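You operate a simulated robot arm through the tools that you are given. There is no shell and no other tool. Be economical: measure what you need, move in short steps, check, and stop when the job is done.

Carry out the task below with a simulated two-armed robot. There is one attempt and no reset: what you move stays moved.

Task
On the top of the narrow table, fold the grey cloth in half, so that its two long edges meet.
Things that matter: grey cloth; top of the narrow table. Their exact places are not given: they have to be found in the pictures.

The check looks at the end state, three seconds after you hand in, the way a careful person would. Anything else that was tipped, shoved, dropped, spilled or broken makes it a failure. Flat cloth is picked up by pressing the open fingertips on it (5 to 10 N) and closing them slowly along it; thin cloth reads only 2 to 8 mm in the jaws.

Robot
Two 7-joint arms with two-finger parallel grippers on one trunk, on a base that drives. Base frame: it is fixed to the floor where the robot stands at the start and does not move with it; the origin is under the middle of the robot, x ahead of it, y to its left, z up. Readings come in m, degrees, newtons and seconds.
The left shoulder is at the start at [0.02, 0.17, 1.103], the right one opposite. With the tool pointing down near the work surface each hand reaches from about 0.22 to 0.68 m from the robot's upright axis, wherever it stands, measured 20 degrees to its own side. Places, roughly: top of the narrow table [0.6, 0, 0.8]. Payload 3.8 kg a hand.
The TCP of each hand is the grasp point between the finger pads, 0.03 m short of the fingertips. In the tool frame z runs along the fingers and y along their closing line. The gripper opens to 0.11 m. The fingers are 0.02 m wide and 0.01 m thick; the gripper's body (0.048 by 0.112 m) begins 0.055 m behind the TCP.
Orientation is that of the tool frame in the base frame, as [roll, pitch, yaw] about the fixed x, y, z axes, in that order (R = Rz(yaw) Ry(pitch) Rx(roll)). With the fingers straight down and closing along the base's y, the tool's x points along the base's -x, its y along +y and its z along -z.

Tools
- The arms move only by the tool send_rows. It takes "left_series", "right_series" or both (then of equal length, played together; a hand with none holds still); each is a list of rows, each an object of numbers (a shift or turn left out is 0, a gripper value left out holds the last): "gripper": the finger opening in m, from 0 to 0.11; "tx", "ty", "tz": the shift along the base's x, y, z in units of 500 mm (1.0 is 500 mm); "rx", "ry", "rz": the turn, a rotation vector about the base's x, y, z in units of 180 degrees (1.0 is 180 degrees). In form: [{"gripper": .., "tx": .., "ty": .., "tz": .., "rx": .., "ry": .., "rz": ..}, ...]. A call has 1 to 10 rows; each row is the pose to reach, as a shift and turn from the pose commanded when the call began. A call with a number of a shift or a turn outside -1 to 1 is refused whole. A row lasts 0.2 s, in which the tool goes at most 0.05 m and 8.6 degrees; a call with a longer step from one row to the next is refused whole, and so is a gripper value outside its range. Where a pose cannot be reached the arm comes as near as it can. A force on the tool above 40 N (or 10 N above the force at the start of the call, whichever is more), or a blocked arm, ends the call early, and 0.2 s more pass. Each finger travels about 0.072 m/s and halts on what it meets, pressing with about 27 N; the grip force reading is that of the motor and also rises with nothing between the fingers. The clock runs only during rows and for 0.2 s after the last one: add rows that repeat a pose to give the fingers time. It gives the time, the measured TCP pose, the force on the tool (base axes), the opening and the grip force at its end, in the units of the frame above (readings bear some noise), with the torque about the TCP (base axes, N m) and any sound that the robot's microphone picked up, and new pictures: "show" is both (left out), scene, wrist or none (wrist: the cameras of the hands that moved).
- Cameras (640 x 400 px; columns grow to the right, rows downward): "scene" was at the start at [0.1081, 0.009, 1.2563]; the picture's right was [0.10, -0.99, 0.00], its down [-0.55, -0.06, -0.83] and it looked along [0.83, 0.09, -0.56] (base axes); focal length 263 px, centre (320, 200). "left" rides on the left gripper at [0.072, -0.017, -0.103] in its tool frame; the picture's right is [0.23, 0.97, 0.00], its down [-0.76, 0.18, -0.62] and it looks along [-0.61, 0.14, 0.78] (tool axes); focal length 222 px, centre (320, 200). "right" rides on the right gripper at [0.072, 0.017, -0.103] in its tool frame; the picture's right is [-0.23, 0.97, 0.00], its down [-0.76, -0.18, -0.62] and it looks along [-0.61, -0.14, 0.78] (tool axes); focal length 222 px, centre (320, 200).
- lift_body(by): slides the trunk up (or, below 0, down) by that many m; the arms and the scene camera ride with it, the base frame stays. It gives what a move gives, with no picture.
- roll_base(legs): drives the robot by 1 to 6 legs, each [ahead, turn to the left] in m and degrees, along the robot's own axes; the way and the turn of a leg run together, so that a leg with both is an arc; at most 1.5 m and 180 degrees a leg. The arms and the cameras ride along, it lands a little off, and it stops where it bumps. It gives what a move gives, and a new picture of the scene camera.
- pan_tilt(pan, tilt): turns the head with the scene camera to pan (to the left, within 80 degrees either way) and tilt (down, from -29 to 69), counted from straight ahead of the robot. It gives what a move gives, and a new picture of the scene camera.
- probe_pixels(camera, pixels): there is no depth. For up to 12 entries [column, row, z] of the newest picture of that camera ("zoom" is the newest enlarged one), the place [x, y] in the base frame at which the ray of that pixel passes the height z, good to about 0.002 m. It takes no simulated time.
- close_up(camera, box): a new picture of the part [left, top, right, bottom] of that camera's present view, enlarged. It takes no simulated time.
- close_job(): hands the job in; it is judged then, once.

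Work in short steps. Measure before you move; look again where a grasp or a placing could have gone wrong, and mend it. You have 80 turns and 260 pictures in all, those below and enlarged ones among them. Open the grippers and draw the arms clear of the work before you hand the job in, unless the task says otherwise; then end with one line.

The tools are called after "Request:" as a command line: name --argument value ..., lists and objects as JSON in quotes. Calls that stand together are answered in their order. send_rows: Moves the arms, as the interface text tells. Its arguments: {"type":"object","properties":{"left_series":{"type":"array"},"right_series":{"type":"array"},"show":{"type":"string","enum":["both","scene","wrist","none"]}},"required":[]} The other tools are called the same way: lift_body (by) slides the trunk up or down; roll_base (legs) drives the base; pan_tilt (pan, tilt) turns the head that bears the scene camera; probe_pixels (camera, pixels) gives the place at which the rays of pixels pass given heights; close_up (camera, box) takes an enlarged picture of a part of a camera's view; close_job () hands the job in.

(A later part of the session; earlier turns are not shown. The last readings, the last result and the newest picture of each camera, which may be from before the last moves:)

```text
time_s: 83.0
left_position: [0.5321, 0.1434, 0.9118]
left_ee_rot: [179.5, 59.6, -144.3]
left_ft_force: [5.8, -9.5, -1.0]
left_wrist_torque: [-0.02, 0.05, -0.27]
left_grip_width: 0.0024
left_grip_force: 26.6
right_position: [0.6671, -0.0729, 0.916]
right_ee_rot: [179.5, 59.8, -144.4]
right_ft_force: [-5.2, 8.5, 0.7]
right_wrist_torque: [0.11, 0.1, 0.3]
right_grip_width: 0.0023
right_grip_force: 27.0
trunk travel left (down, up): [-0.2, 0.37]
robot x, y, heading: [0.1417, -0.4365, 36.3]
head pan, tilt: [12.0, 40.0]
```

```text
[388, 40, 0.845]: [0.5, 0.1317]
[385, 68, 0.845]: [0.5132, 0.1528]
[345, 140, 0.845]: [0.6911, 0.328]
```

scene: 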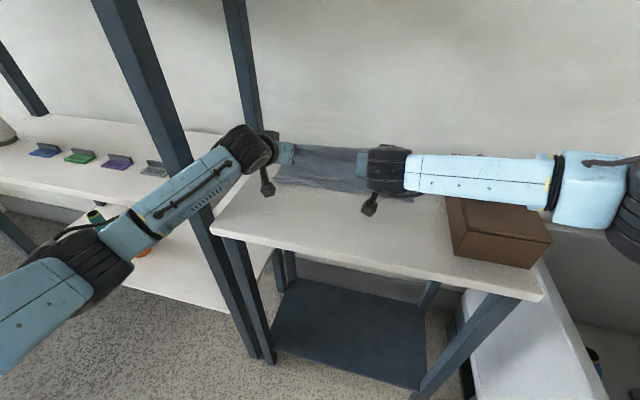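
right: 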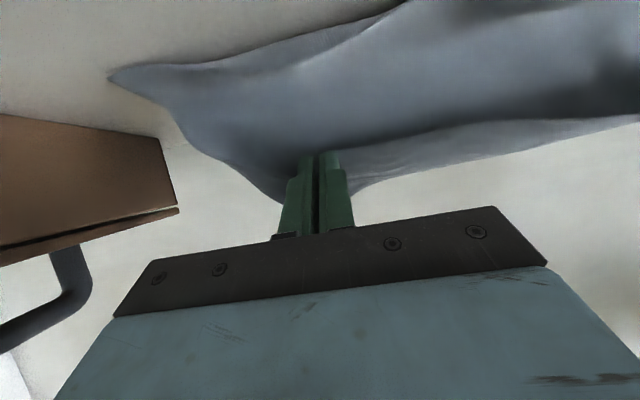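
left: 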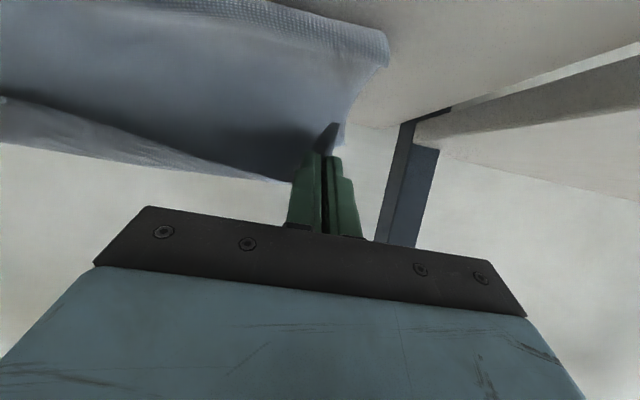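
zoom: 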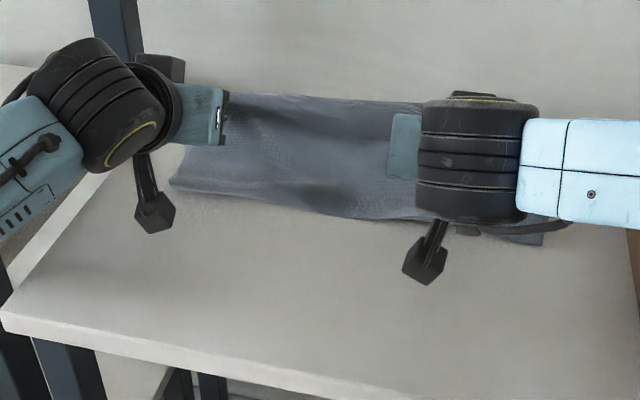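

Force along the fold direction is near zero, so nothing is being dragged, and both tips sit just inside the far edge. I release here, wait for the flap to settle, then rise straight up.

Request:
send_rows --left_series '[{"gripper": 0.028}, {"gripper": 0.056}, {"gripper": 0.06}, {"tz": 0.04}, {"tz": 0.12}, {"tz": 0.2}, {"tz": 0.25}]' --right_series '[{"gripper": 0.028}, {"gripper": 0.056}, {"gripper": 0.06}, {"tz": 0.04}, {"tz": 0.12}, {"tz": 0.2}, {"tz": 0.25}]' --show "none"

Request:
send_rows --left_series '[{"tx": -0.064, "ty": -0.047, "tz": 0.03, "rx": -0.0263, "ry": 0.0358}, {"tx": -0.128, "ty": -0.095, "tz": 0.06, "rx": -0.0526, "ry": 0.0716}, {"tx": -0.193, "ty": -0.142, "tz": 0.09, "rx": -0.079, "ry": 0.1074}, {"tx": -0.225, "ty": -0.166, "tz": 0.12, "rx": -0.1053, "ry": 0.1432}, {"tx": -0.225, "ty": -0.166, "tz": 0.15, "rx": -0.1316, "ry": 0.179}]' --right_series '[{"tx": -0.064, "ty": -0.047, "tz": 0.03, "rx": -0.0263, "ry": 0.0358}, {"tx": -0.128, "ty": -0.095, "tz": 0.06, "rx": -0.0526, "ry": 0.0716}, {"tx": -0.193, "ty": -0.142, "tz": 0.09, "rx": -0.079, "ry": 0.1074}, {"tx": -0.225, "ty": -0.166, "tz": 0.12, "rx": -0.1053, "ry": 0.1432}, {"tx": -0.225, "ty": -0.166, "tz": 0.15, "rx": -0.1316, "ry": 0.179}]'

Request:
close_up --camera "scene" --box '[245, 120, 445, 245]'

```text
time_s: 84.6
left_position: [0.5319, 0.144, 1.0368]
left_ee_rot: [179.4, 59.6, -144.3]
left_ft_force: [-0.6, 0.9, 0.4]
left_wrist_torque: [-0.02, 0.01, 0.02]
left_grip_width: 0.06
left_grip_force: 0.0
right_position: [0.6663, -0.0736, 1.039]
right_ee_rot: [179.7, 59.6, -144.4]
right_ft_force: [0.8, 0.4, -0.3]
right_wrist_torque: [0.0, 0.02, 0.0]
right_grip_width: 0.06
right_grip_force: 0.1
trunk travel left (down, up): [-0.2, 0.37]
robot x, y, heading: [0.1382, -0.4334, 35.9]
head pan, tilt: [12.0, 40.0]
```

```text
time_s: 85.8
left_position: [0.4176, 0.0617, 1.1113]
left_ee_rot: [179.8, 19.4, -143.9]
left_ft_force: [0.0, -0.1, -0.6]
left_wrist_torque: [0.01, -0.01, -0.02]
left_grip_width: 0.0599
left_grip_force: 0.0
right_position: [0.5546, -0.1551, 1.1151]
right_ee_rot: [-179.9, 19.6, -144.2]
right_ft_force: [-0.5, -0.1, 0.2]
right_wrist_torque: [0.01, -0.01, 0.01]
right_grip_width: 0.0599
right_grip_force: 0.1
trunk travel left (down, up): [-0.2, 0.37]
robot x, y, heading: [0.1387, -0.437, 36.2]
head pan, tilt: [12.0, 40.0]
```

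scene: 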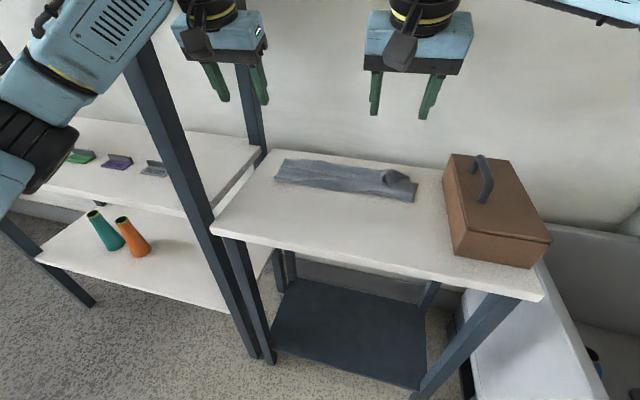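
right: 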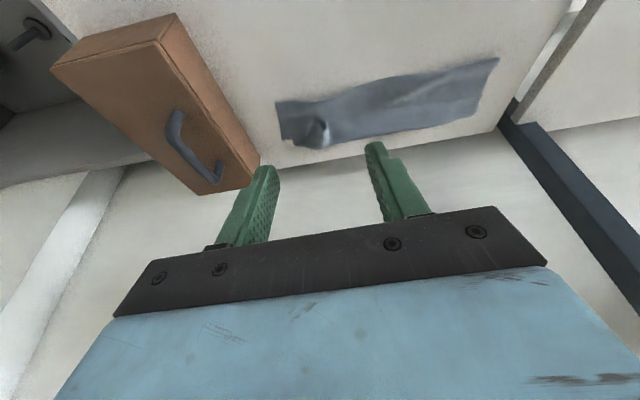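
left: 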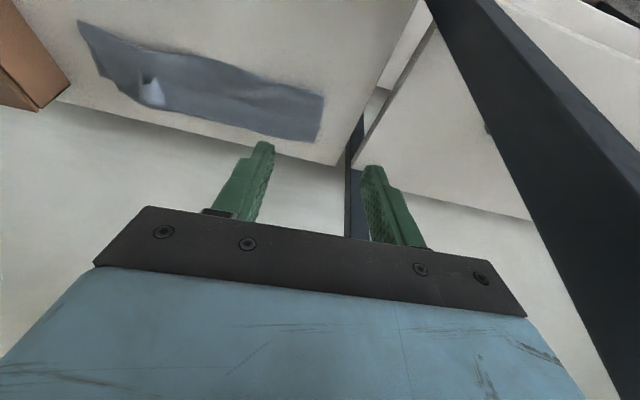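

```text
3.20 times, centred on (345, 182) of scene
```

zoom: 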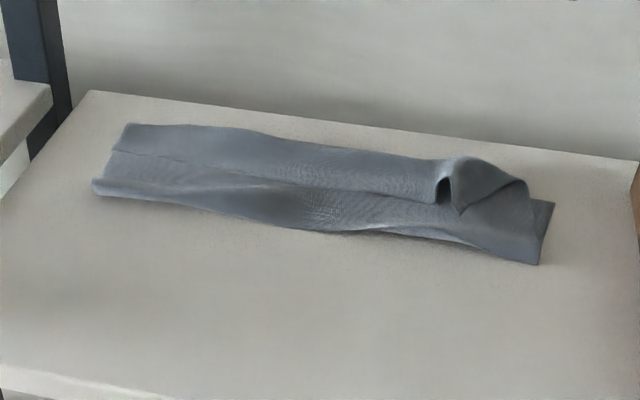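

The fold is much neater, but the edge strip again lies turned back along the line (110,150)–(440,200), with a lump at the right. I probe and look closer.

Request:
probe_pixels --camera "zoom" --pixels '[[93, 188, 0.847], [250, 218, 0.847], [400, 235, 0.847], [538, 264, 0.845], [554, 204, 0.845], [126, 124, 0.85], [250, 133, 0.85], [400, 155, 0.85], [110, 150, 0.85], [300, 186, 0.85], [440, 203, 0.85], [470, 160, 0.865]]'

Request:
close_up --camera "left" --box '[60, 10, 340, 160]'

Request:
close_up --camera "right" --box '[260, 45, 520, 165]'

```text
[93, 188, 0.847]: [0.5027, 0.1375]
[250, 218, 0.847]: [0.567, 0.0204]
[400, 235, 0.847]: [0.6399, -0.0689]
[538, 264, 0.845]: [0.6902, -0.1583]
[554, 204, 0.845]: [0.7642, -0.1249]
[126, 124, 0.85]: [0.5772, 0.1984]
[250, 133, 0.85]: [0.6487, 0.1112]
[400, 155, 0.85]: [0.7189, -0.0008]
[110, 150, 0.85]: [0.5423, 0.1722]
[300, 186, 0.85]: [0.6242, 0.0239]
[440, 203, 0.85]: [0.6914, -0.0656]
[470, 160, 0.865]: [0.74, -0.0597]
```

```text
2.29 times, centred on (200, 85) of left
```

zoom: 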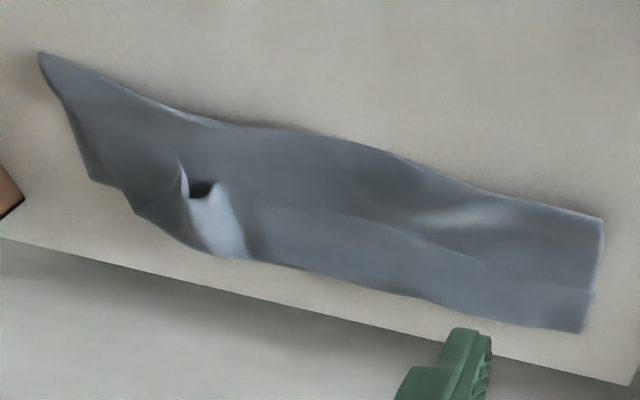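

```text
2.46 times, centred on (390, 105) of right
```

zoom: 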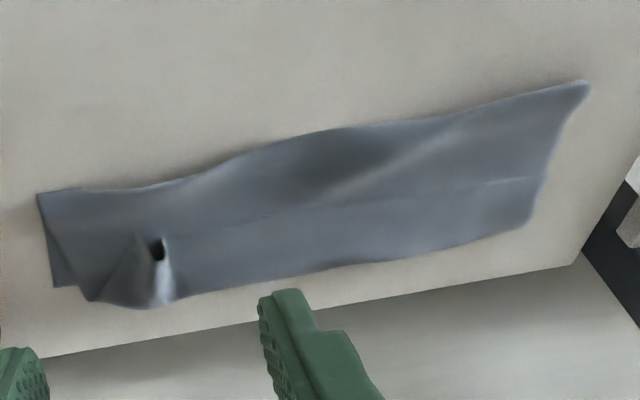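

The far boundary coincides with AB (n≈0.58), but the flap's last 4–5 cm is turned back. I regrip that edge, top layer only, and re-lay it: hands tilt back to -20° and go above the left edge end and the right lump.

Request:
send_rows --left_series '[{"tx": 0.038, "ty": 0.022, "tz": -0.03, "rx": -0.0165, "ry": 0.0224, "gripper": 0.05}, {"tx": 0.076, "ty": 0.045, "tz": -0.08, "rx": -0.0329, "ry": 0.0448}, {"tx": 0.114, "ty": 0.067, "tz": -0.13, "rx": -0.0494, "ry": 0.0672}, {"tx": 0.152, "ty": 0.09, "tz": -0.19, "rx": -0.0658, "ry": 0.0896}, {"tx": 0.19, "ty": 0.112, "tz": -0.25, "rx": -0.0823, "ry": 0.112}, {"tx": 0.228, "ty": 0.134, "tz": -0.31, "rx": -0.0987, "ry": 0.1343}, {"tx": 0.266, "ty": 0.157, "tz": -0.37, "rx": -0.1152, "ry": 0.1567}, {"tx": 0.303, "ty": 0.179, "tz": -0.422, "rx": -0.1316, "ry": 0.1791}]' --right_series '[{"tx": 0.04, "ty": 0.022, "tz": -0.03, "rx": -0.0165, "ry": 0.0224, "gripper": 0.06}, {"tx": 0.079, "ty": 0.045, "tz": -0.08, "rx": -0.0329, "ry": 0.0448}, {"tx": 0.119, "ty": 0.067, "tz": -0.13, "rx": -0.0494, "ry": 0.0672}, {"tx": 0.158, "ty": 0.089, "tz": -0.19, "rx": -0.0658, "ry": 0.0896}, {"tx": 0.198, "ty": 0.111, "tz": -0.25, "rx": -0.0823, "ry": 0.112}, {"tx": 0.237, "ty": 0.134, "tz": -0.31, "rx": -0.0987, "ry": 0.1343}, {"tx": 0.277, "ty": 0.156, "tz": -0.37, "rx": -0.1152, "ry": 0.1567}, {"tx": 0.316, "ty": 0.178, "tz": -0.42, "rx": -0.1316, "ry": 0.1791}]'

Request:
close_up --camera "scene" --box '[245, 110, 445, 235]'

```text
time_s: 87.6
left_position: [0.4864, 0.067, 0.9374]
left_ee_rot: [179.9, -19.7, -144.0]
left_ft_force: [0.9, -0.4, 0.7]
left_wrist_torque: [0.0, 0.0, -0.01]
left_grip_width: 0.05
left_grip_force: 0.0
left hand out of reach, approached as far as the arm can: row 5, 6, 7, 8
right_position: [0.6139, -0.1531, 0.9228]
right_ee_rot: [-179.7, -18.8, -144.0]
right_ft_force: [0.7, -0.8, -1.3]
right_wrist_torque: [0.0, 0.02, -0.02]
right_grip_width: 0.0603
right_grip_force: 0.1
right hand out of reach, approached as far as the arm can: row 5, 6, 7, 8
trunk travel left (down, up): [-0.2, 0.37]
robot x, y, heading: [0.1388, -0.4375, 36.1]
head pan, tilt: [12.0, 40.0]
```

scene: 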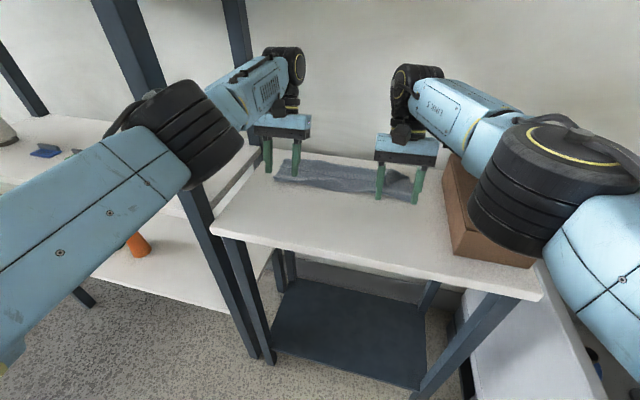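
right: 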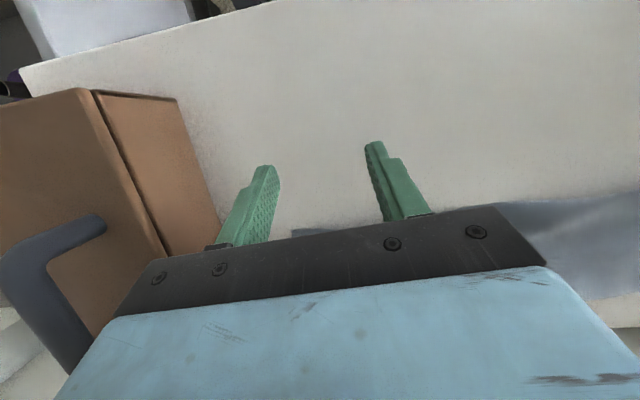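
left: 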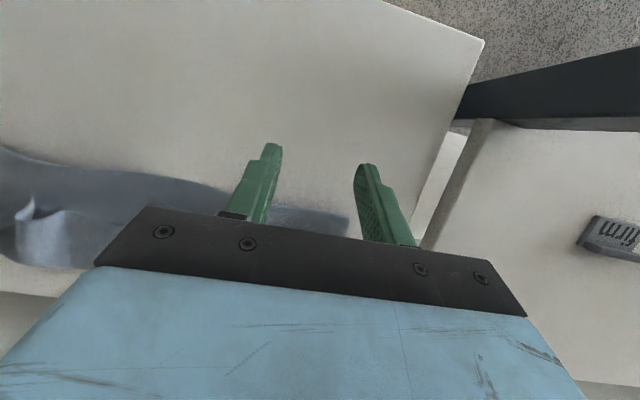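

```text
3.20 times, centred on (345, 172) of scene
```

zoom: 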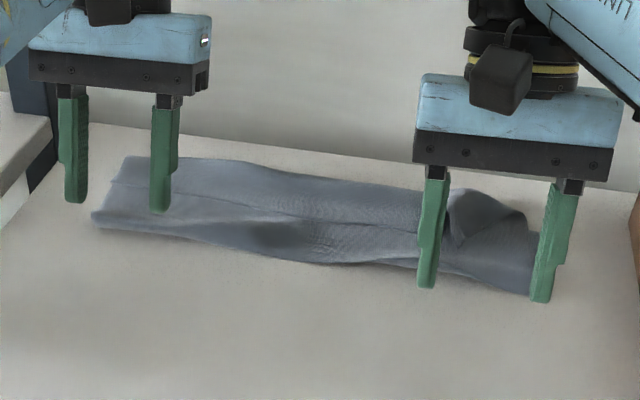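

Leaning back is out of reach there, so I lean the tools forward to +30° instead and go to the same two spots.

Request:
send_rows --left_series '[{"tx": 0.026, "ty": 0.027, "rx": 0.0274, "ry": -0.0373}, {"tx": 0.052, "ty": 0.054, "rx": 0.0548, "ry": -0.0746}, {"tx": 0.078, "ty": 0.081, "rx": 0.0822, "ry": -0.1119}, {"tx": 0.104, "ty": 0.107, "rx": 0.1096, "ry": -0.1492}, {"tx": 0.13, "ty": 0.134, "rx": 0.137, "ry": -0.1865, "tz": -0.04}, {"tx": 0.1556, "ty": 0.1612, "rx": 0.1644, "ry": -0.2238, "tz": -0.075}]' --right_series '[{"tx": 0.032, "ty": 0.028, "rx": 0.0274, "ry": -0.0373}, {"tx": 0.063, "ty": 0.056, "rx": 0.0548, "ry": -0.0746}, {"tx": 0.095, "ty": 0.084, "rx": 0.0822, "ry": -0.1119}, {"tx": 0.126, "ty": 0.112, "rx": 0.1096, "ry": -0.1492}, {"tx": 0.158, "ty": 0.14, "rx": 0.137, "ry": -0.1865}, {"tx": 0.189, "ty": 0.168, "rx": 0.1644, "ry": -0.2238, "tz": -0.045}]'

```text
time_s: 89.0
left_position: [0.5616, 0.1481, 0.8994]
left_ee_rot: [179.8, 29.7, -144.1]
left_ft_force: [0.4, 0.3, 0.7]
left_wrist_torque: [0.02, 0.03, 0.04]
left_grip_width: 0.05
left_grip_force: 0.1
right_position: [0.7127, -0.0697, 0.8987]
right_ee_rot: [179.9, 29.7, -144.2]
right_ft_force: [-0.1, 0.2, 0.1]
right_wrist_torque: [0.01, 0.01, 0.01]
right_grip_width: 0.0598
right_grip_force: 0.1
right hand out of reach, approached as far as the arm can: row 2, 3, 4
trunk travel left (down, up): [-0.2, 0.37]
robot x, y, heading: [0.1427, -0.4354, 36.0]
head pan, tilt: [12.0, 40.0]
```

scene: 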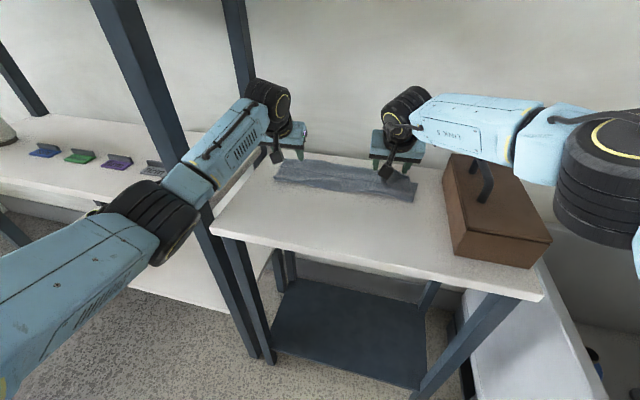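
right: 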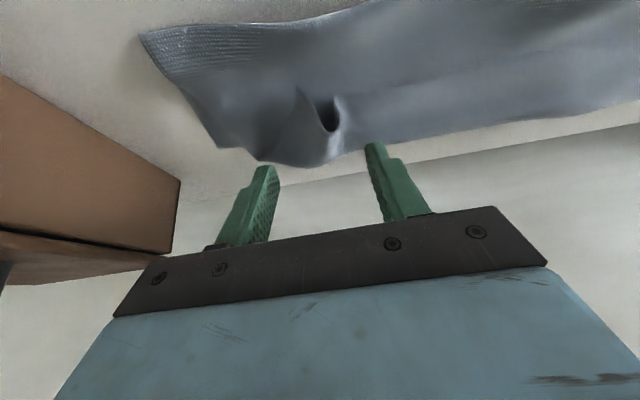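
left: 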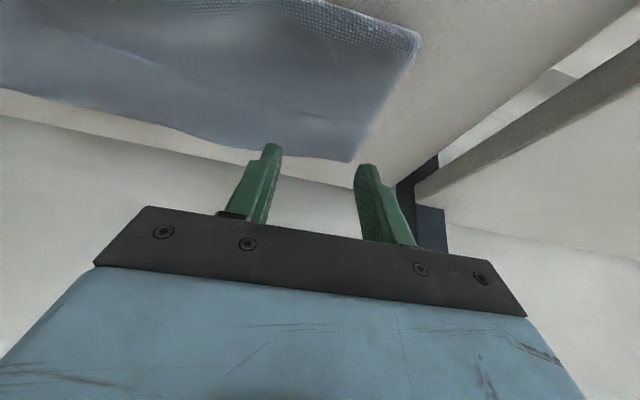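

The right jaws straddle the lump; I shift the left 8 mm inward. I lower both to light contact.

Request:
send_rows --left_series '[{"tx": 0.0095, "ty": -0.013, "tz": -0.02}, {"tx": 0.0095, "ty": -0.013, "tz": -0.04}, {"tx": 0.0095, "ty": -0.013, "tz": -0.047}, {"tx": 0.0095, "ty": -0.013, "tz": -0.052}, {"tx": 0.0095, "ty": -0.013, "tz": -0.052}]' --right_series '[{"tz": -0.02}, {"tz": -0.036}, {"tz": -0.042}, {"tz": -0.046}, {"tz": -0.046}]' --show "wrist"

```text
time_s: 90.2
left_position: [0.5638, 0.1425, 0.8721]
left_ee_rot: [179.7, 29.6, -143.9]
left_ft_force: [0.2, 1.6, 4.0]
left_wrist_torque: [-0.04, -0.09, -0.02]
left_grip_width: 0.0499
left_grip_force: 0.1
right_position: [0.7104, -0.0704, 0.8779]
right_ee_rot: [180.0, 29.8, -144.1]
right_ft_force: [0.1, 0.0, 0.7]
right_wrist_torque: [0.0, 0.04, -0.03]
right_grip_width: 0.06
right_grip_force: 0.0
trunk travel left (down, up): [-0.2, 0.37]
robot x, y, heading: [0.1422, -0.4393, 36.0]
head pan, tilt: [12.0, 40.0]
```

right: 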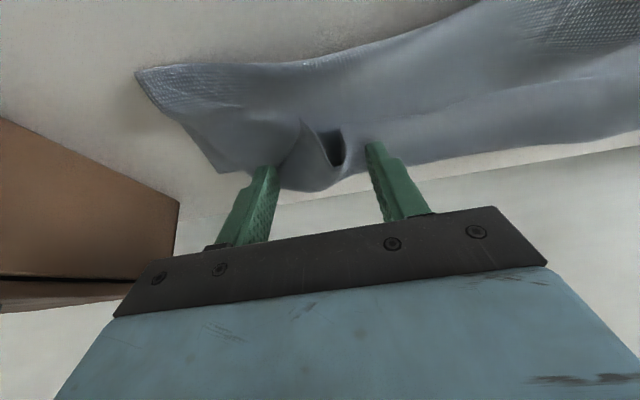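
left: 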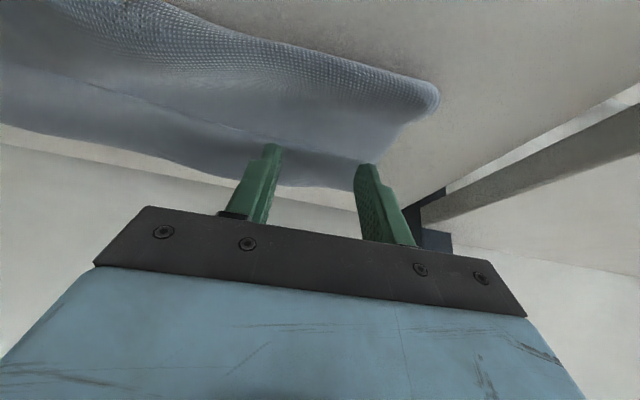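

Left contact is light at 4 N on the strip, and the right straddles the lump. I close both slowly.

Request:
send_rows --left_series '[{"gripper": 0.045}, {"gripper": 0.04}, {"gripper": 0.034}, {"gripper": 0.028}, {"gripper": 0.022}, {"gripper": 0.016}, {"gripper": 0.01}, {"gripper": 0.004}, {"gripper": 0.0}, {"gripper": 0.0}]' --right_series '[{"gripper": 0.052, "tz": -0.003}, {"gripper": 0.045, "tz": -0.003}, {"gripper": 0.038, "tz": -0.003}, {"gripper": 0.031, "tz": -0.003}, {"gripper": 0.024, "tz": -0.003}, {"gripper": 0.017, "tz": -0.003}, {"gripper": 0.01, "tz": -0.003}, {"gripper": 0.004, "tz": -0.003}, {"gripper": 0.0, "tz": -0.003}, {"gripper": 0.0, "tz": -0.003}]' --show "wrist"

```text
time_s: 92.4
left_position: [0.5647, 0.1407, 0.8729]
left_ee_rot: [180.0, 29.6, -144.1]
left_ft_force: [2.6, -4.4, 7.0]
left_wrist_torque: [-0.14, -0.07, -0.13]
left_grip_width: 0.0017
left_grip_force: 26.5
right_position: [0.7105, -0.07, 0.8782]
right_ee_rot: [179.8, 29.7, -144.1]
right_ft_force: [-3.1, 4.9, -1.2]
right_wrist_torque: [0.17, 0.06, 0.06]
right_grip_width: 0.0017
right_grip_force: 26.9
trunk travel left (down, up): [-0.2, 0.37]
robot x, y, heading: [0.138, -0.4403, 36.0]
head pan, tilt: [12.0, 40.0]
```

right: 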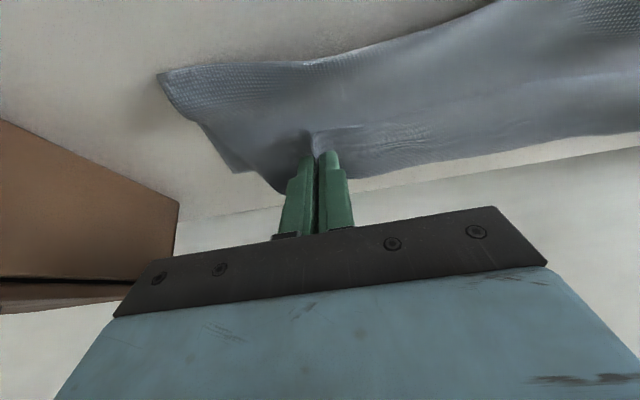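
left: 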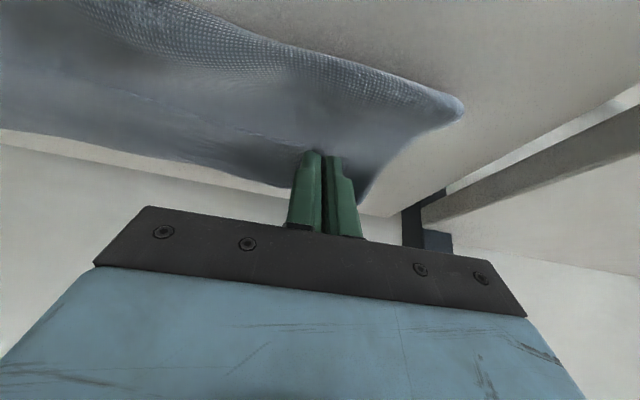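

Both hold 1.7 mm. I lift and draw the edge back above the cloth's midline, so the turned-back strip opens and the crease rolls back.

Request:
send_rows --left_series '[{"tx": -0.024, "ty": -0.018, "tz": 0.06}, {"tx": -0.056, "ty": -0.041, "tz": 0.11}, {"tx": -0.097, "ty": -0.071, "tz": 0.16}, {"tx": -0.145, "ty": -0.107, "tz": 0.2}, {"tx": -0.193, "ty": -0.142, "tz": 0.22}, {"tx": -0.226, "ty": -0.166, "tz": 0.22}]' --right_series '[{"tx": -0.024, "ty": -0.018, "tz": 0.06}, {"tx": -0.056, "ty": -0.041, "tz": 0.11}, {"tx": -0.097, "ty": -0.071, "tz": 0.16}, {"tx": -0.145, "ty": -0.107, "tz": 0.2}, {"tx": -0.193, "ty": -0.142, "tz": 0.22}, {"tx": -0.226, "ty": -0.166, "tz": 0.22}]'

Request:
close_up --camera "scene" --box '[210, 100, 450, 250]'

```text
time_s: 93.8
left_position: [0.4516, 0.0579, 0.9819]
left_ee_rot: [179.9, 29.6, -144.1]
left_ft_force: [3.6, -6.5, -0.7]
left_wrist_torque: [-0.22, -0.14, -0.15]
left_grip_width: 0.0021
left_grip_force: 26.8
right_position: [0.5983, -0.1525, 0.9874]
right_ee_rot: [-179.9, 29.9, -144.0]
right_ft_force: [-4.3, 7.7, 0.1]
right_wrist_torque: [0.25, 0.16, 0.04]
right_grip_width: 0.0019
right_grip_force: 26.7
trunk travel left (down, up): [-0.2, 0.37]
robot x, y, heading: [0.1416, -0.4377, 36.0]
head pan, tilt: [12.0, 40.0]
```

scene: 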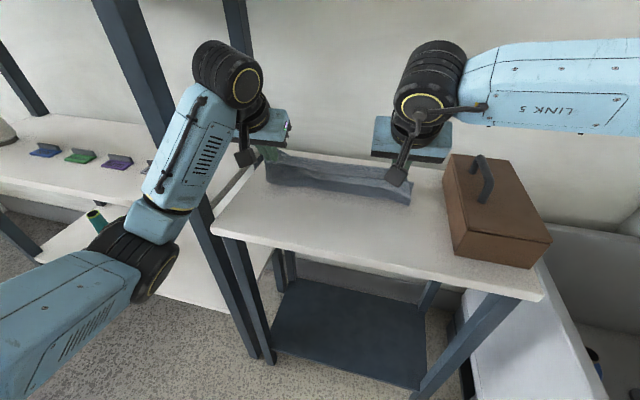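
right: 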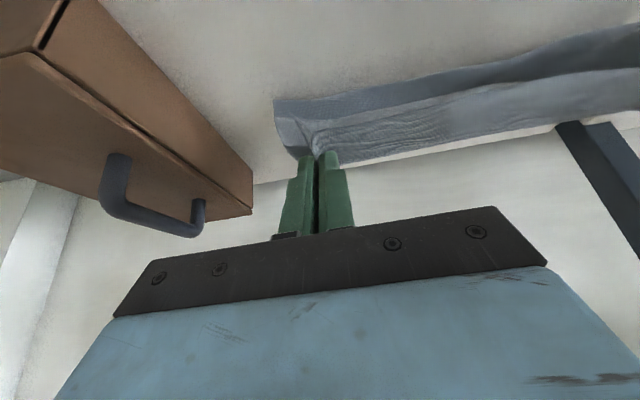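
left: 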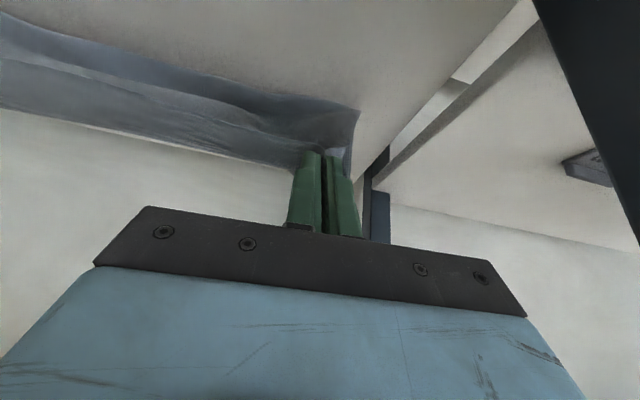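

```text
2.67 times, centred on (330, 175) of scene
```

zoom: 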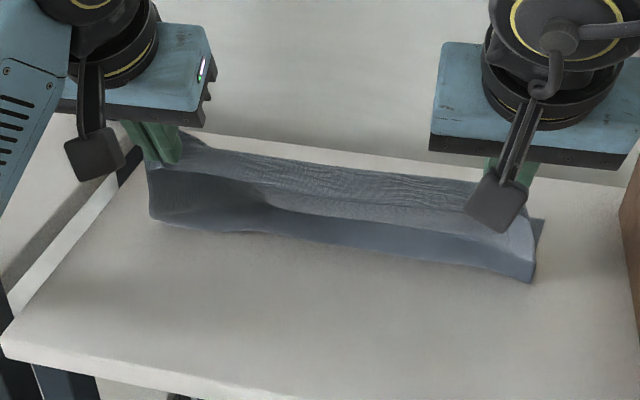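

The pinch caught about 4 cm in from the true edge, which hangs in front. I lay the cloth open again with the strip trailing toward me, release, then lift and tilt the tools to -20° to regrip at the real edge.

Request:
send_rows --left_series '[{"tx": -0.048, "ty": -0.0355, "tz": -0.02}, {"tx": -0.097, "ty": -0.071, "tz": -0.06}, {"tx": -0.137, "ty": -0.1006, "tz": -0.12}, {"tx": -0.145, "ty": -0.1066, "tz": -0.14}, {"tx": -0.129, "ty": -0.0947, "tz": -0.18}, {"tx": -0.113, "ty": -0.083, "tz": -0.206}, {"tx": -0.105, "ty": -0.077, "tz": -0.216}, {"tx": -0.105, "ty": -0.077, "tz": -0.216, "gripper": 0.028}, {"tx": -0.105, "ty": -0.077, "tz": -0.216, "gripper": 0.056}]' --right_series '[{"tx": -0.048, "ty": -0.0355, "tz": -0.02}, {"tx": -0.097, "ty": -0.071, "tz": -0.06}, {"tx": -0.137, "ty": -0.1006, "tz": -0.12}, {"tx": -0.145, "ty": -0.1066, "tz": -0.14}, {"tx": -0.129, "ty": -0.0947, "tz": -0.18}, {"tx": -0.113, "ty": -0.083, "tz": -0.21}, {"tx": -0.105, "ty": -0.077, "tz": -0.226}, {"tx": -0.105, "ty": -0.077, "tz": -0.226, "gripper": 0.028}, {"tx": -0.105, "ty": -0.077, "tz": -0.226, "gripper": 0.056}]' --show "none"

Request:
send_rows --left_series '[{"tz": 0.06}, {"tz": 0.12, "rx": -0.0274, "ry": 0.0373}, {"tz": 0.17, "rx": -0.0548, "ry": 0.0746}, {"tz": 0.22, "rx": -0.0822, "ry": 0.1119}, {"tz": 0.24, "rx": -0.1096, "ry": 0.1492, "tx": -0.02, "ty": -0.014}, {"tz": 0.24, "rx": -0.137, "ry": 0.1865, "tx": -0.04, "ty": -0.03}, {"tz": 0.24, "rx": -0.1644, "ry": 0.2238, "tx": -0.04, "ty": -0.03}]' --right_series '[{"tz": 0.06}, {"tz": 0.12, "rx": -0.0274, "ry": 0.0373}, {"tz": 0.17, "rx": -0.0548, "ry": 0.0746}, {"tz": 0.22, "rx": -0.0822, "ry": 0.1119}, {"tz": 0.24, "rx": -0.1096, "ry": 0.1492, "tx": -0.02, "ty": -0.014}, {"tz": 0.24, "rx": -0.137, "ry": 0.1865, "tx": -0.04, "ty": -0.03}, {"tz": 0.24, "rx": -0.1644, "ry": 0.2238, "tx": -0.04, "ty": -0.03}]'

Request:
close_up --camera "scene" --box '[210, 120, 450, 270]'

```text
time_s: 95.8
left_position: [0.3989, 0.0207, 0.8748]
left_ee_rot: [179.8, 29.5, -144.0]
left_ft_force: [-0.3, 0.1, 0.2]
left_wrist_torque: [-0.02, 0.05, 0.01]
left_grip_width: 0.0561
left_grip_force: 0.0
right_position: [0.5455, -0.194, 0.8726]
right_ee_rot: [180.0, 29.7, -144.1]
right_ft_force: [0.2, -1.3, 0.1]
right_wrist_torque: [-0.02, -0.01, -0.02]
right_grip_width: 0.0561
right_grip_force: 0.1
trunk travel left (down, up): [-0.2, 0.37]
robot x, y, heading: [0.1403, -0.4345, 36.2]
head pan, tilt: [12.0, 40.0]
```

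```text
time_s: 97.4
left_position: [0.3802, 0.006, 0.9933]
left_ee_rot: [-179.8, -20.6, -144.0]
left_ft_force: [-0.2, 0.4, 0.3]
left_wrist_torque: [-0.01, 0.03, 0.02]
left_grip_width: 0.056
left_grip_force: 0.1
right_position: [0.5256, -0.207, 0.9934]
right_ee_rot: [-179.7, -20.4, -144.1]
right_ft_force: [0.1, -0.4, -0.5]
right_wrist_torque: [0.01, -0.02, 0.0]
right_grip_width: 0.056
right_grip_force: 0.1
trunk travel left (down, up): [-0.2, 0.37]
robot x, y, heading: [0.14, -0.4354, 36.1]
head pan, tilt: [12.0, 40.0]
```

scene: 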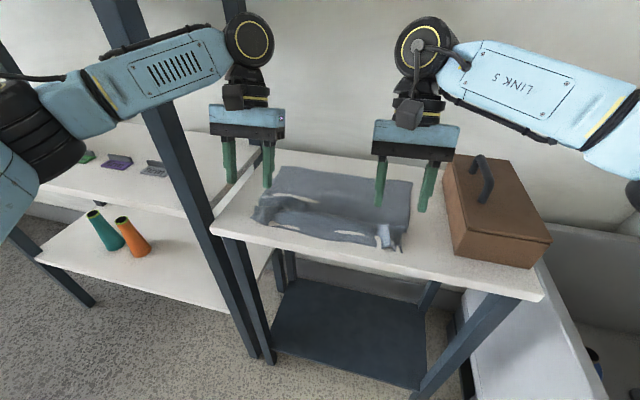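
right: 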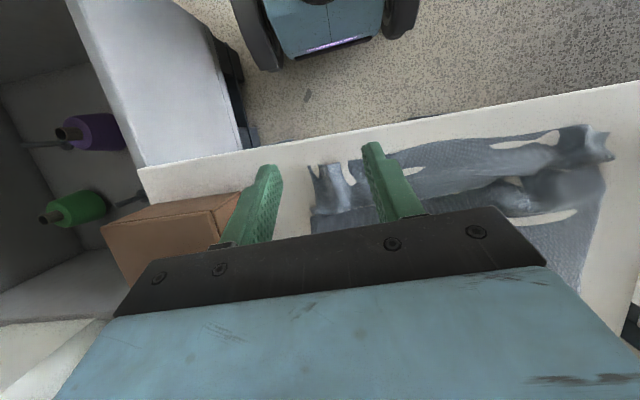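
left: 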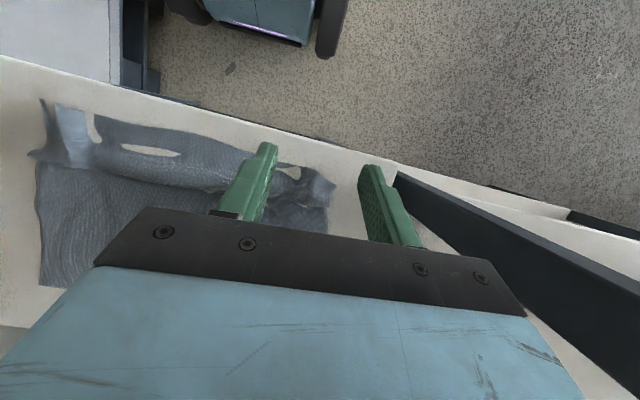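

```text
2.67 times, centred on (330, 195) of scene
```

zoom: 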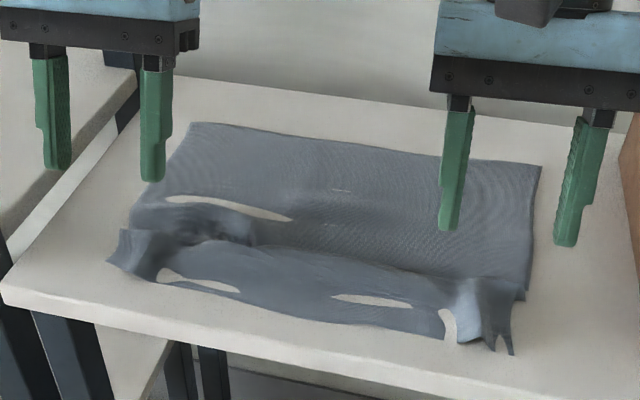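

The cloth is open, with AB straight at the back and small ridges near both near corners. I probe the outline for the regrip.

Request:
probe_pixels --camera "zoom" --pixels '[[108, 262, 0.845], [190, 123, 0.843], [541, 167, 0.843], [513, 353, 0.845], [455, 345, 0.843], [300, 315, 0.843], [150, 282, 0.845], [130, 235, 0.86], [490, 300, 0.86], [480, 345, 0.847]]'

Request:
probe_pixels --camera "left" --pixels '[[335, 190, 0.85], [300, 170, 0.843], [40, 100, 0.845], [270, 160, 0.843]]'

Request:
probe_pixels --camera "right" --pixels '[[312, 168, 0.845], [350, 168, 0.843], [612, 135, 0.85], [340, 185, 0.86]]'

```text
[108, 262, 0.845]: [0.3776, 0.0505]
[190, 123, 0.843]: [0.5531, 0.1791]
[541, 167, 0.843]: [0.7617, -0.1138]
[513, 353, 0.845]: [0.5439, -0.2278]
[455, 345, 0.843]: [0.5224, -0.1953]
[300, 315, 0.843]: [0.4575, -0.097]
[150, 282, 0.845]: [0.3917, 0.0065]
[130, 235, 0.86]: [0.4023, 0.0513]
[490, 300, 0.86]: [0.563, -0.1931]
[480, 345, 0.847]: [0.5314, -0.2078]
```

```text
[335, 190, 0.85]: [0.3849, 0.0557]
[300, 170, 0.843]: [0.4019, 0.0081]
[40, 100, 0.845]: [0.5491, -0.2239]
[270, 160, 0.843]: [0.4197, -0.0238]
```

```text
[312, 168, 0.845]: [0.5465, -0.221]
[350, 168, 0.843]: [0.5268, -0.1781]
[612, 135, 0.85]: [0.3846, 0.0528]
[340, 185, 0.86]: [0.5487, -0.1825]
```

D is at n=0.337, C at n=0.307 and AB at n≈0.55. I lower onto the ridges about 1.2 cm in from the edge and close.

Request:
send_rows --left_series '[{"tx": 0.04, "ty": 0.047, "tz": -0.06}, {"tx": 0.04, "ty": 0.047, "tz": -0.14}, {"tx": 0.04, "ty": 0.047, "tz": -0.21}, {"tx": 0.04, "ty": 0.047, "tz": -0.234}, {"tx": 0.04, "ty": 0.047, "tz": -0.2405}]' --right_series '[{"tx": 0.033, "ty": 0.026, "tz": -0.06}, {"tx": 0.033, "ty": 0.026, "tz": -0.14}, {"tx": 0.033, "ty": 0.026, "tz": -0.21}, {"tx": 0.033, "ty": 0.026, "tz": -0.234}, {"tx": 0.033, "ty": 0.026, "tz": -0.2405}]' --show "none"

Request:
send_rows --left_series '[{"gripper": 0.048}, {"gripper": 0.042}, {"gripper": 0.036}, {"gripper": 0.03}, {"gripper": 0.024}, {"gripper": 0.018}, {"gripper": 0.012}, {"gripper": 0.006}, {"gripper": 0.0}, {"gripper": 0.0}]' --right_series '[{"gripper": 0.048}, {"gripper": 0.042}, {"gripper": 0.036}, {"gripper": 0.03}, {"gripper": 0.024}, {"gripper": 0.018}, {"gripper": 0.012}, {"gripper": 0.006}, {"gripper": 0.0}, {"gripper": 0.0}]'

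```text
time_s: 98.6
left_position: [0.3983, 0.0305, 0.8729]
left_ee_rot: [-179.8, -20.4, -144.0]
left_ft_force: [0.4, 0.1, 0.8]
left_wrist_torque: [-0.02, 0.02, 0.04]
left_grip_width: 0.0561
left_grip_force: 0.0
right_position: [0.5416, -0.196, 0.8726]
right_ee_rot: [-179.8, -20.3, -144.1]
right_ft_force: [0.6, 0.9, -0.6]
right_wrist_torque: [0.0, -0.02, -0.01]
right_grip_width: 0.0561
right_grip_force: 0.1
trunk travel left (down, up): [-0.2, 0.37]
robot x, y, heading: [0.1448, -0.434, 35.8]
head pan, tilt: [12.0, 40.0]
```

```text
time_s: 100.8
left_position: [0.3998, 0.0286, 0.8748]
left_ee_rot: [-179.6, -20.3, -144.1]
left_ft_force: [6.5, -8.4, 5.5]
left_wrist_torque: [-0.35, -0.15, 0.12]
left_grip_width: 0.0022
left_grip_force: 27.2
right_position: [0.5406, -0.1947, 0.8736]
right_ee_rot: [-179.9, -20.2, -144.0]
right_ft_force: [-5.6, 9.1, 1.0]
right_wrist_torque: [0.29, 0.15, -0.07]
right_grip_width: 0.002
right_grip_force: 26.8
trunk travel left (down, up): [-0.2, 0.37]
robot x, y, heading: [0.1397, -0.4355, 36.0]
head pan, tilt: [12.0, 40.0]
```

scene: 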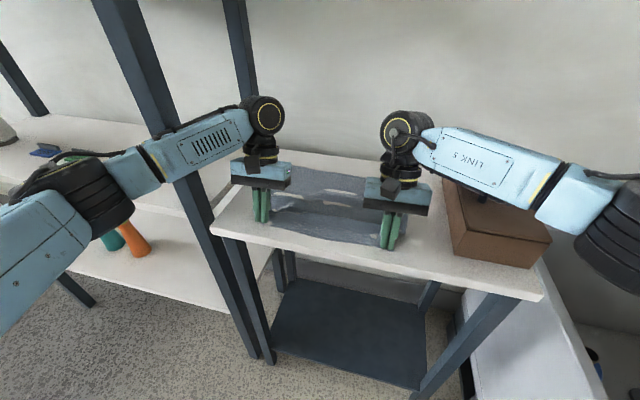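
right: 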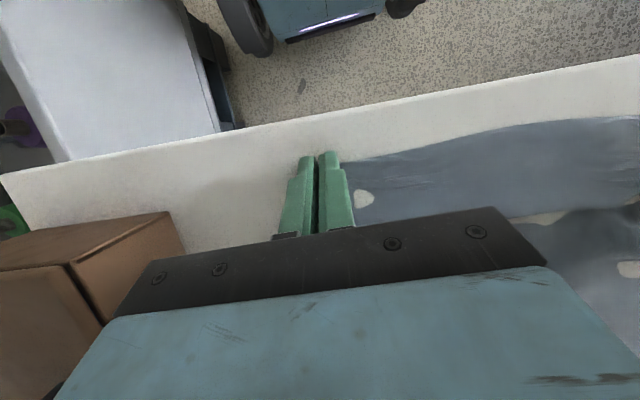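
left: 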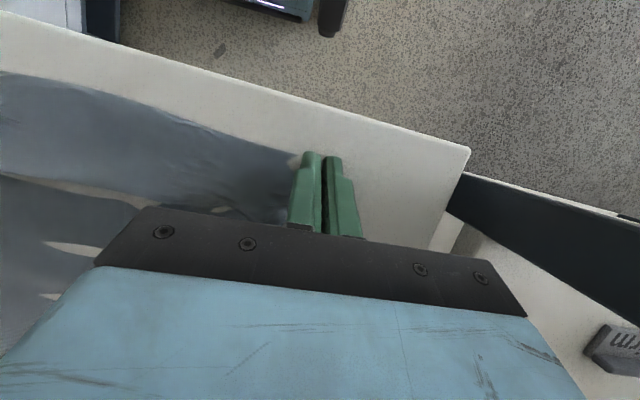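

Both grips now sit right at the edge, and the edge is straight between them. I lift slightly, pull back to take out the slack, and swing through the first half of the arc with the tools rotating.

Request:
send_rows --left_series '[{"tx": -0.017, "ty": -0.0174, "tz": 0.03}, {"tx": -0.054, "ty": -0.0446, "tz": 0.055}, {"tx": -0.054, "ty": -0.0446, "tz": 0.055}, {"tx": -0.0427, "ty": -0.0364, "tz": 0.0976, "rx": 0.0263, "ry": -0.0358}, {"tx": -0.0252, "ty": -0.0234, "tz": 0.1348, "rx": 0.0526, "ry": -0.0716}, {"tx": 0.0003, "ty": -0.0047, "tz": 0.1668, "rx": 0.0789, "ry": -0.1075}, {"tx": 0.0308, "ty": 0.0176, "tz": 0.1876, "rx": 0.1052, "ry": -0.1433}, {"tx": 0.0677, "ty": 0.0448, "tz": 0.1994, "rx": 0.1316, "ry": -0.1791}, {"tx": 0.1019, "ty": 0.0699, "tz": 0.2, "rx": 0.1579, "ry": -0.2149}]' --right_series '[{"tx": -0.0121, "ty": -0.0039, "tz": 0.03}, {"tx": -0.0285, "ty": -0.016, "tz": 0.055}, {"tx": -0.0285, "ty": -0.016, "tz": 0.055}, {"tx": -0.0174, "ty": -0.0078, "tz": 0.0976, "rx": 0.0263, "ry": -0.0358}, {"tx": 0.0002, "ty": 0.0051, "tz": 0.1348, "rx": 0.0526, "ry": -0.0716}, {"tx": 0.0256, "ty": 0.0238, "tz": 0.1668, "rx": 0.0789, "ry": -0.1075}, {"tx": 0.0561, "ty": 0.0462, "tz": 0.1876, "rx": 0.1052, "ry": -0.1433}, {"tx": 0.093, "ty": 0.0733, "tz": 0.1994, "rx": 0.1316, "ry": -0.1791}, {"tx": 0.1272, "ty": 0.0984, "tz": 0.2, "rx": 0.1579, "ry": -0.2149}]' --show "scene"

Request:
close_up --camera "scene" --box '[210, 110, 450, 260]'

```text
time_s: 102.8
left_position: [0.4503, 0.0643, 0.9716]
left_ee_rot: [179.9, 27.7, -144.0]
left_ft_force: [3.1, -4.5, 1.2]
left_wrist_torque: [-0.16, -0.06, -0.09]
left_grip_width: 0.0017
left_grip_force: 26.9
right_position: [0.6057, -0.1453, 0.9725]
right_ee_rot: [180.0, 28.0, -144.1]
right_ft_force: [-3.6, 3.5, 0.1]
right_wrist_torque: [0.1, 0.11, 0.11]
right_grip_width: 0.002
right_grip_force: 27.1
trunk travel left (down, up): [-0.2, 0.37]
robot x, y, heading: [0.1405, -0.4391, 36.0]
head pan, tilt: [12.0, 40.0]
```

scene: 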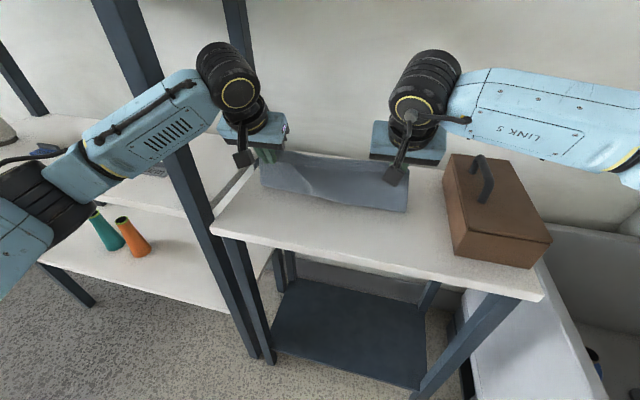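

```text
2.67 times, centred on (330, 185) of scene
```

zoom: 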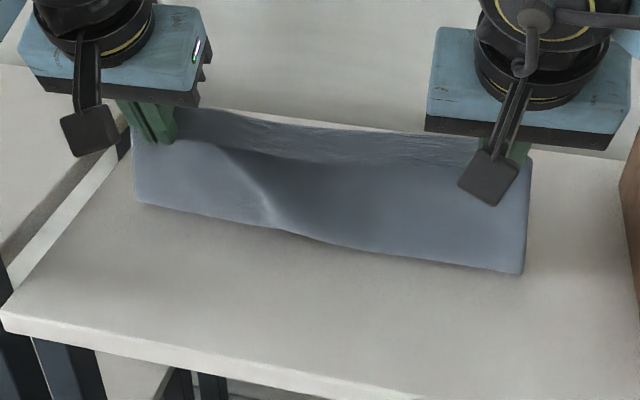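

This is very clean. I probe the crease to estimate where AB lies now.

Request:
probe_pixels --camera "zoom" --pixels '[[136, 203, 0.847], [270, 227, 0.847], [400, 252, 0.847], [520, 273, 0.845]]'

Request:
close_up --camera "right" --box '[160, 0, 640, 300]'

Request:
close_up --camera "left" --box '[0, 0, 480, 300]'

```text
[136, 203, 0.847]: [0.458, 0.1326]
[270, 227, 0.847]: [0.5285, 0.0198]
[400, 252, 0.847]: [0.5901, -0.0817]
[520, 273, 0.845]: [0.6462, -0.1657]
```

```text
1.33 times, centred on (400, 150) of right
```

zoom: 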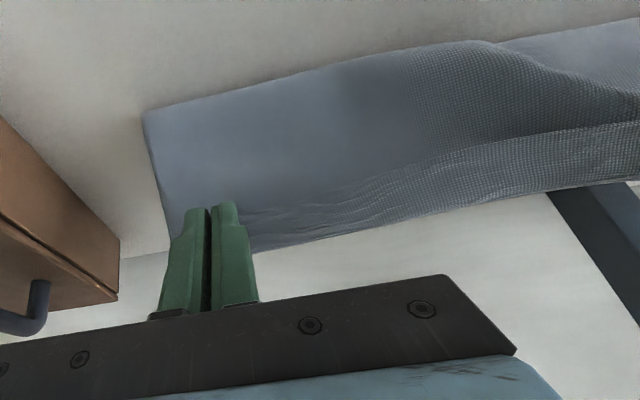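

```text
1.33 times, centred on (240, 150) of left
```

zoom: 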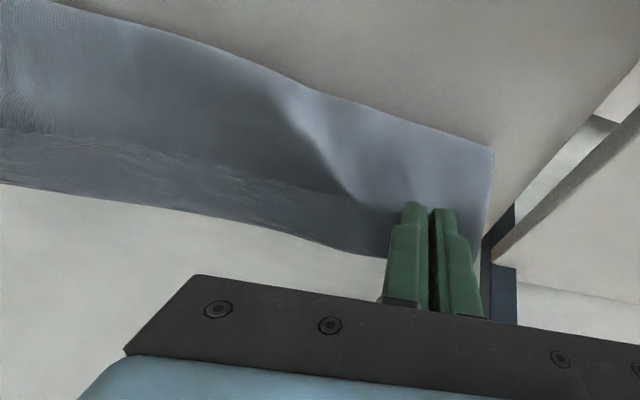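

The crease is at n≈0.42–0.45, near the midline. I bring the edge down onto the far edge, this time all the way to light contact before releasing.

Request:
send_rows --left_series '[{"tx": 0.039, "ty": 0.0287, "tz": -0.011, "rx": 0.0197, "ry": -0.0269}, {"tx": 0.0782, "ty": 0.0574, "tz": -0.0336, "rx": 0.0329, "ry": -0.0448}, {"tx": 0.1156, "ty": 0.0849, "tz": -0.0688, "rx": 0.0395, "ry": -0.0537}, {"tx": 0.1478, "ty": 0.1086, "tz": -0.1108, "rx": 0.0395, "ry": -0.0537}, {"tx": 0.172, "ty": 0.1263, "tz": -0.1548, "rx": 0.0395, "ry": -0.0537}, {"tx": 0.1881, "ty": 0.1382, "tz": -0.187, "rx": 0.0395, "ry": -0.0537}, {"tx": 0.193, "ty": 0.1417, "tz": -0.198, "rx": 0.0395, "ry": -0.0537}]' --right_series '[{"tx": 0.039, "ty": 0.0287, "tz": -0.011, "rx": 0.0197, "ry": -0.0269}, {"tx": 0.0782, "ty": 0.0574, "tz": -0.0336, "rx": 0.0329, "ry": -0.0448}, {"tx": 0.1156, "ty": 0.0849, "tz": -0.0688, "rx": 0.0395, "ry": -0.0537}, {"tx": 0.1478, "ty": 0.1086, "tz": -0.1108, "rx": 0.0395, "ry": -0.0537}, {"tx": 0.172, "ty": 0.1263, "tz": -0.1548, "rx": 0.0395, "ry": -0.0537}, {"tx": 0.1881, "ty": 0.1382, "tz": -0.187, "rx": 0.0395, "ry": -0.0537}, {"tx": 0.193, "ty": 0.1417, "tz": -0.198, "rx": 0.0395, "ry": -0.0537}]'

Request:
close_up --camera "scene" --box '[210, 110, 450, 260]'

```text
time_s: 104.4
left_position: [0.5473, 0.1343, 0.8751]
left_ee_rot: [179.7, 39.6, -144.0]
left_ft_force: [3.3, -4.6, -0.4]
left_wrist_torque: [-0.1, -0.06, -0.1]
left_grip_width: 0.0019
left_grip_force: 27.1
right_position: [0.7026, -0.0752, 0.8737]
right_ee_rot: [179.9, 39.7, -144.1]
right_ft_force: [-3.2, 3.7, -0.2]
right_wrist_torque: [0.08, 0.04, 0.16]
right_grip_width: 0.0019
right_grip_force: 27.0
trunk travel left (down, up): [-0.2, 0.37]
robot x, y, heading: [0.1371, -0.44, 36.2]
head pan, tilt: [12.0, 40.0]
```

scene: 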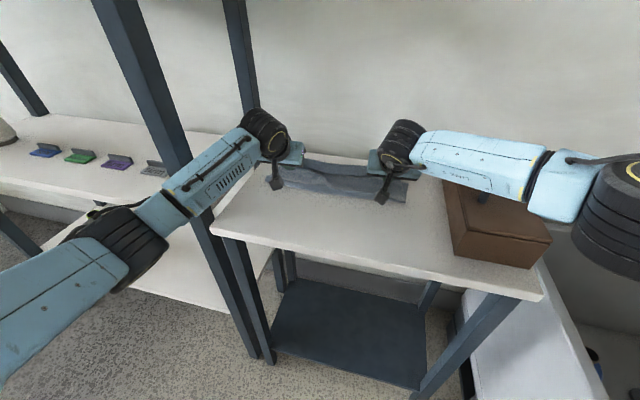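
right: 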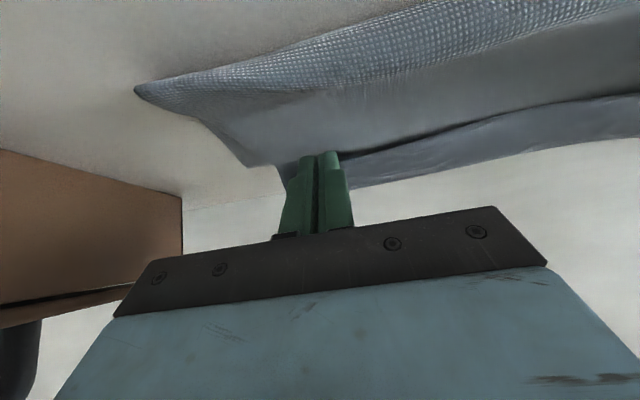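
left: 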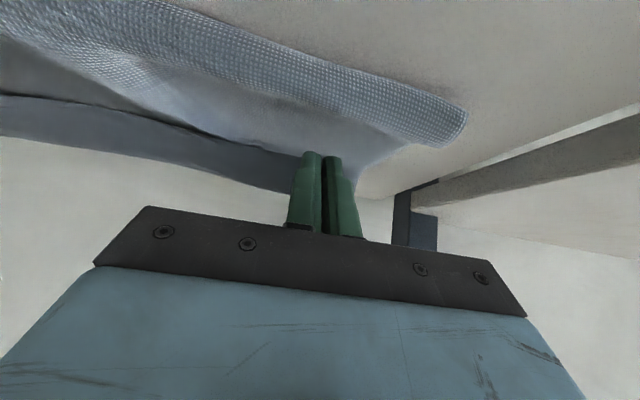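

```text
2.67 times, centred on (330, 185) of scene
```

zoom: 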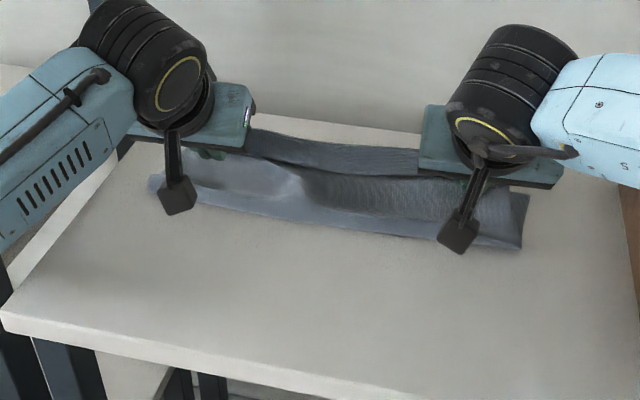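

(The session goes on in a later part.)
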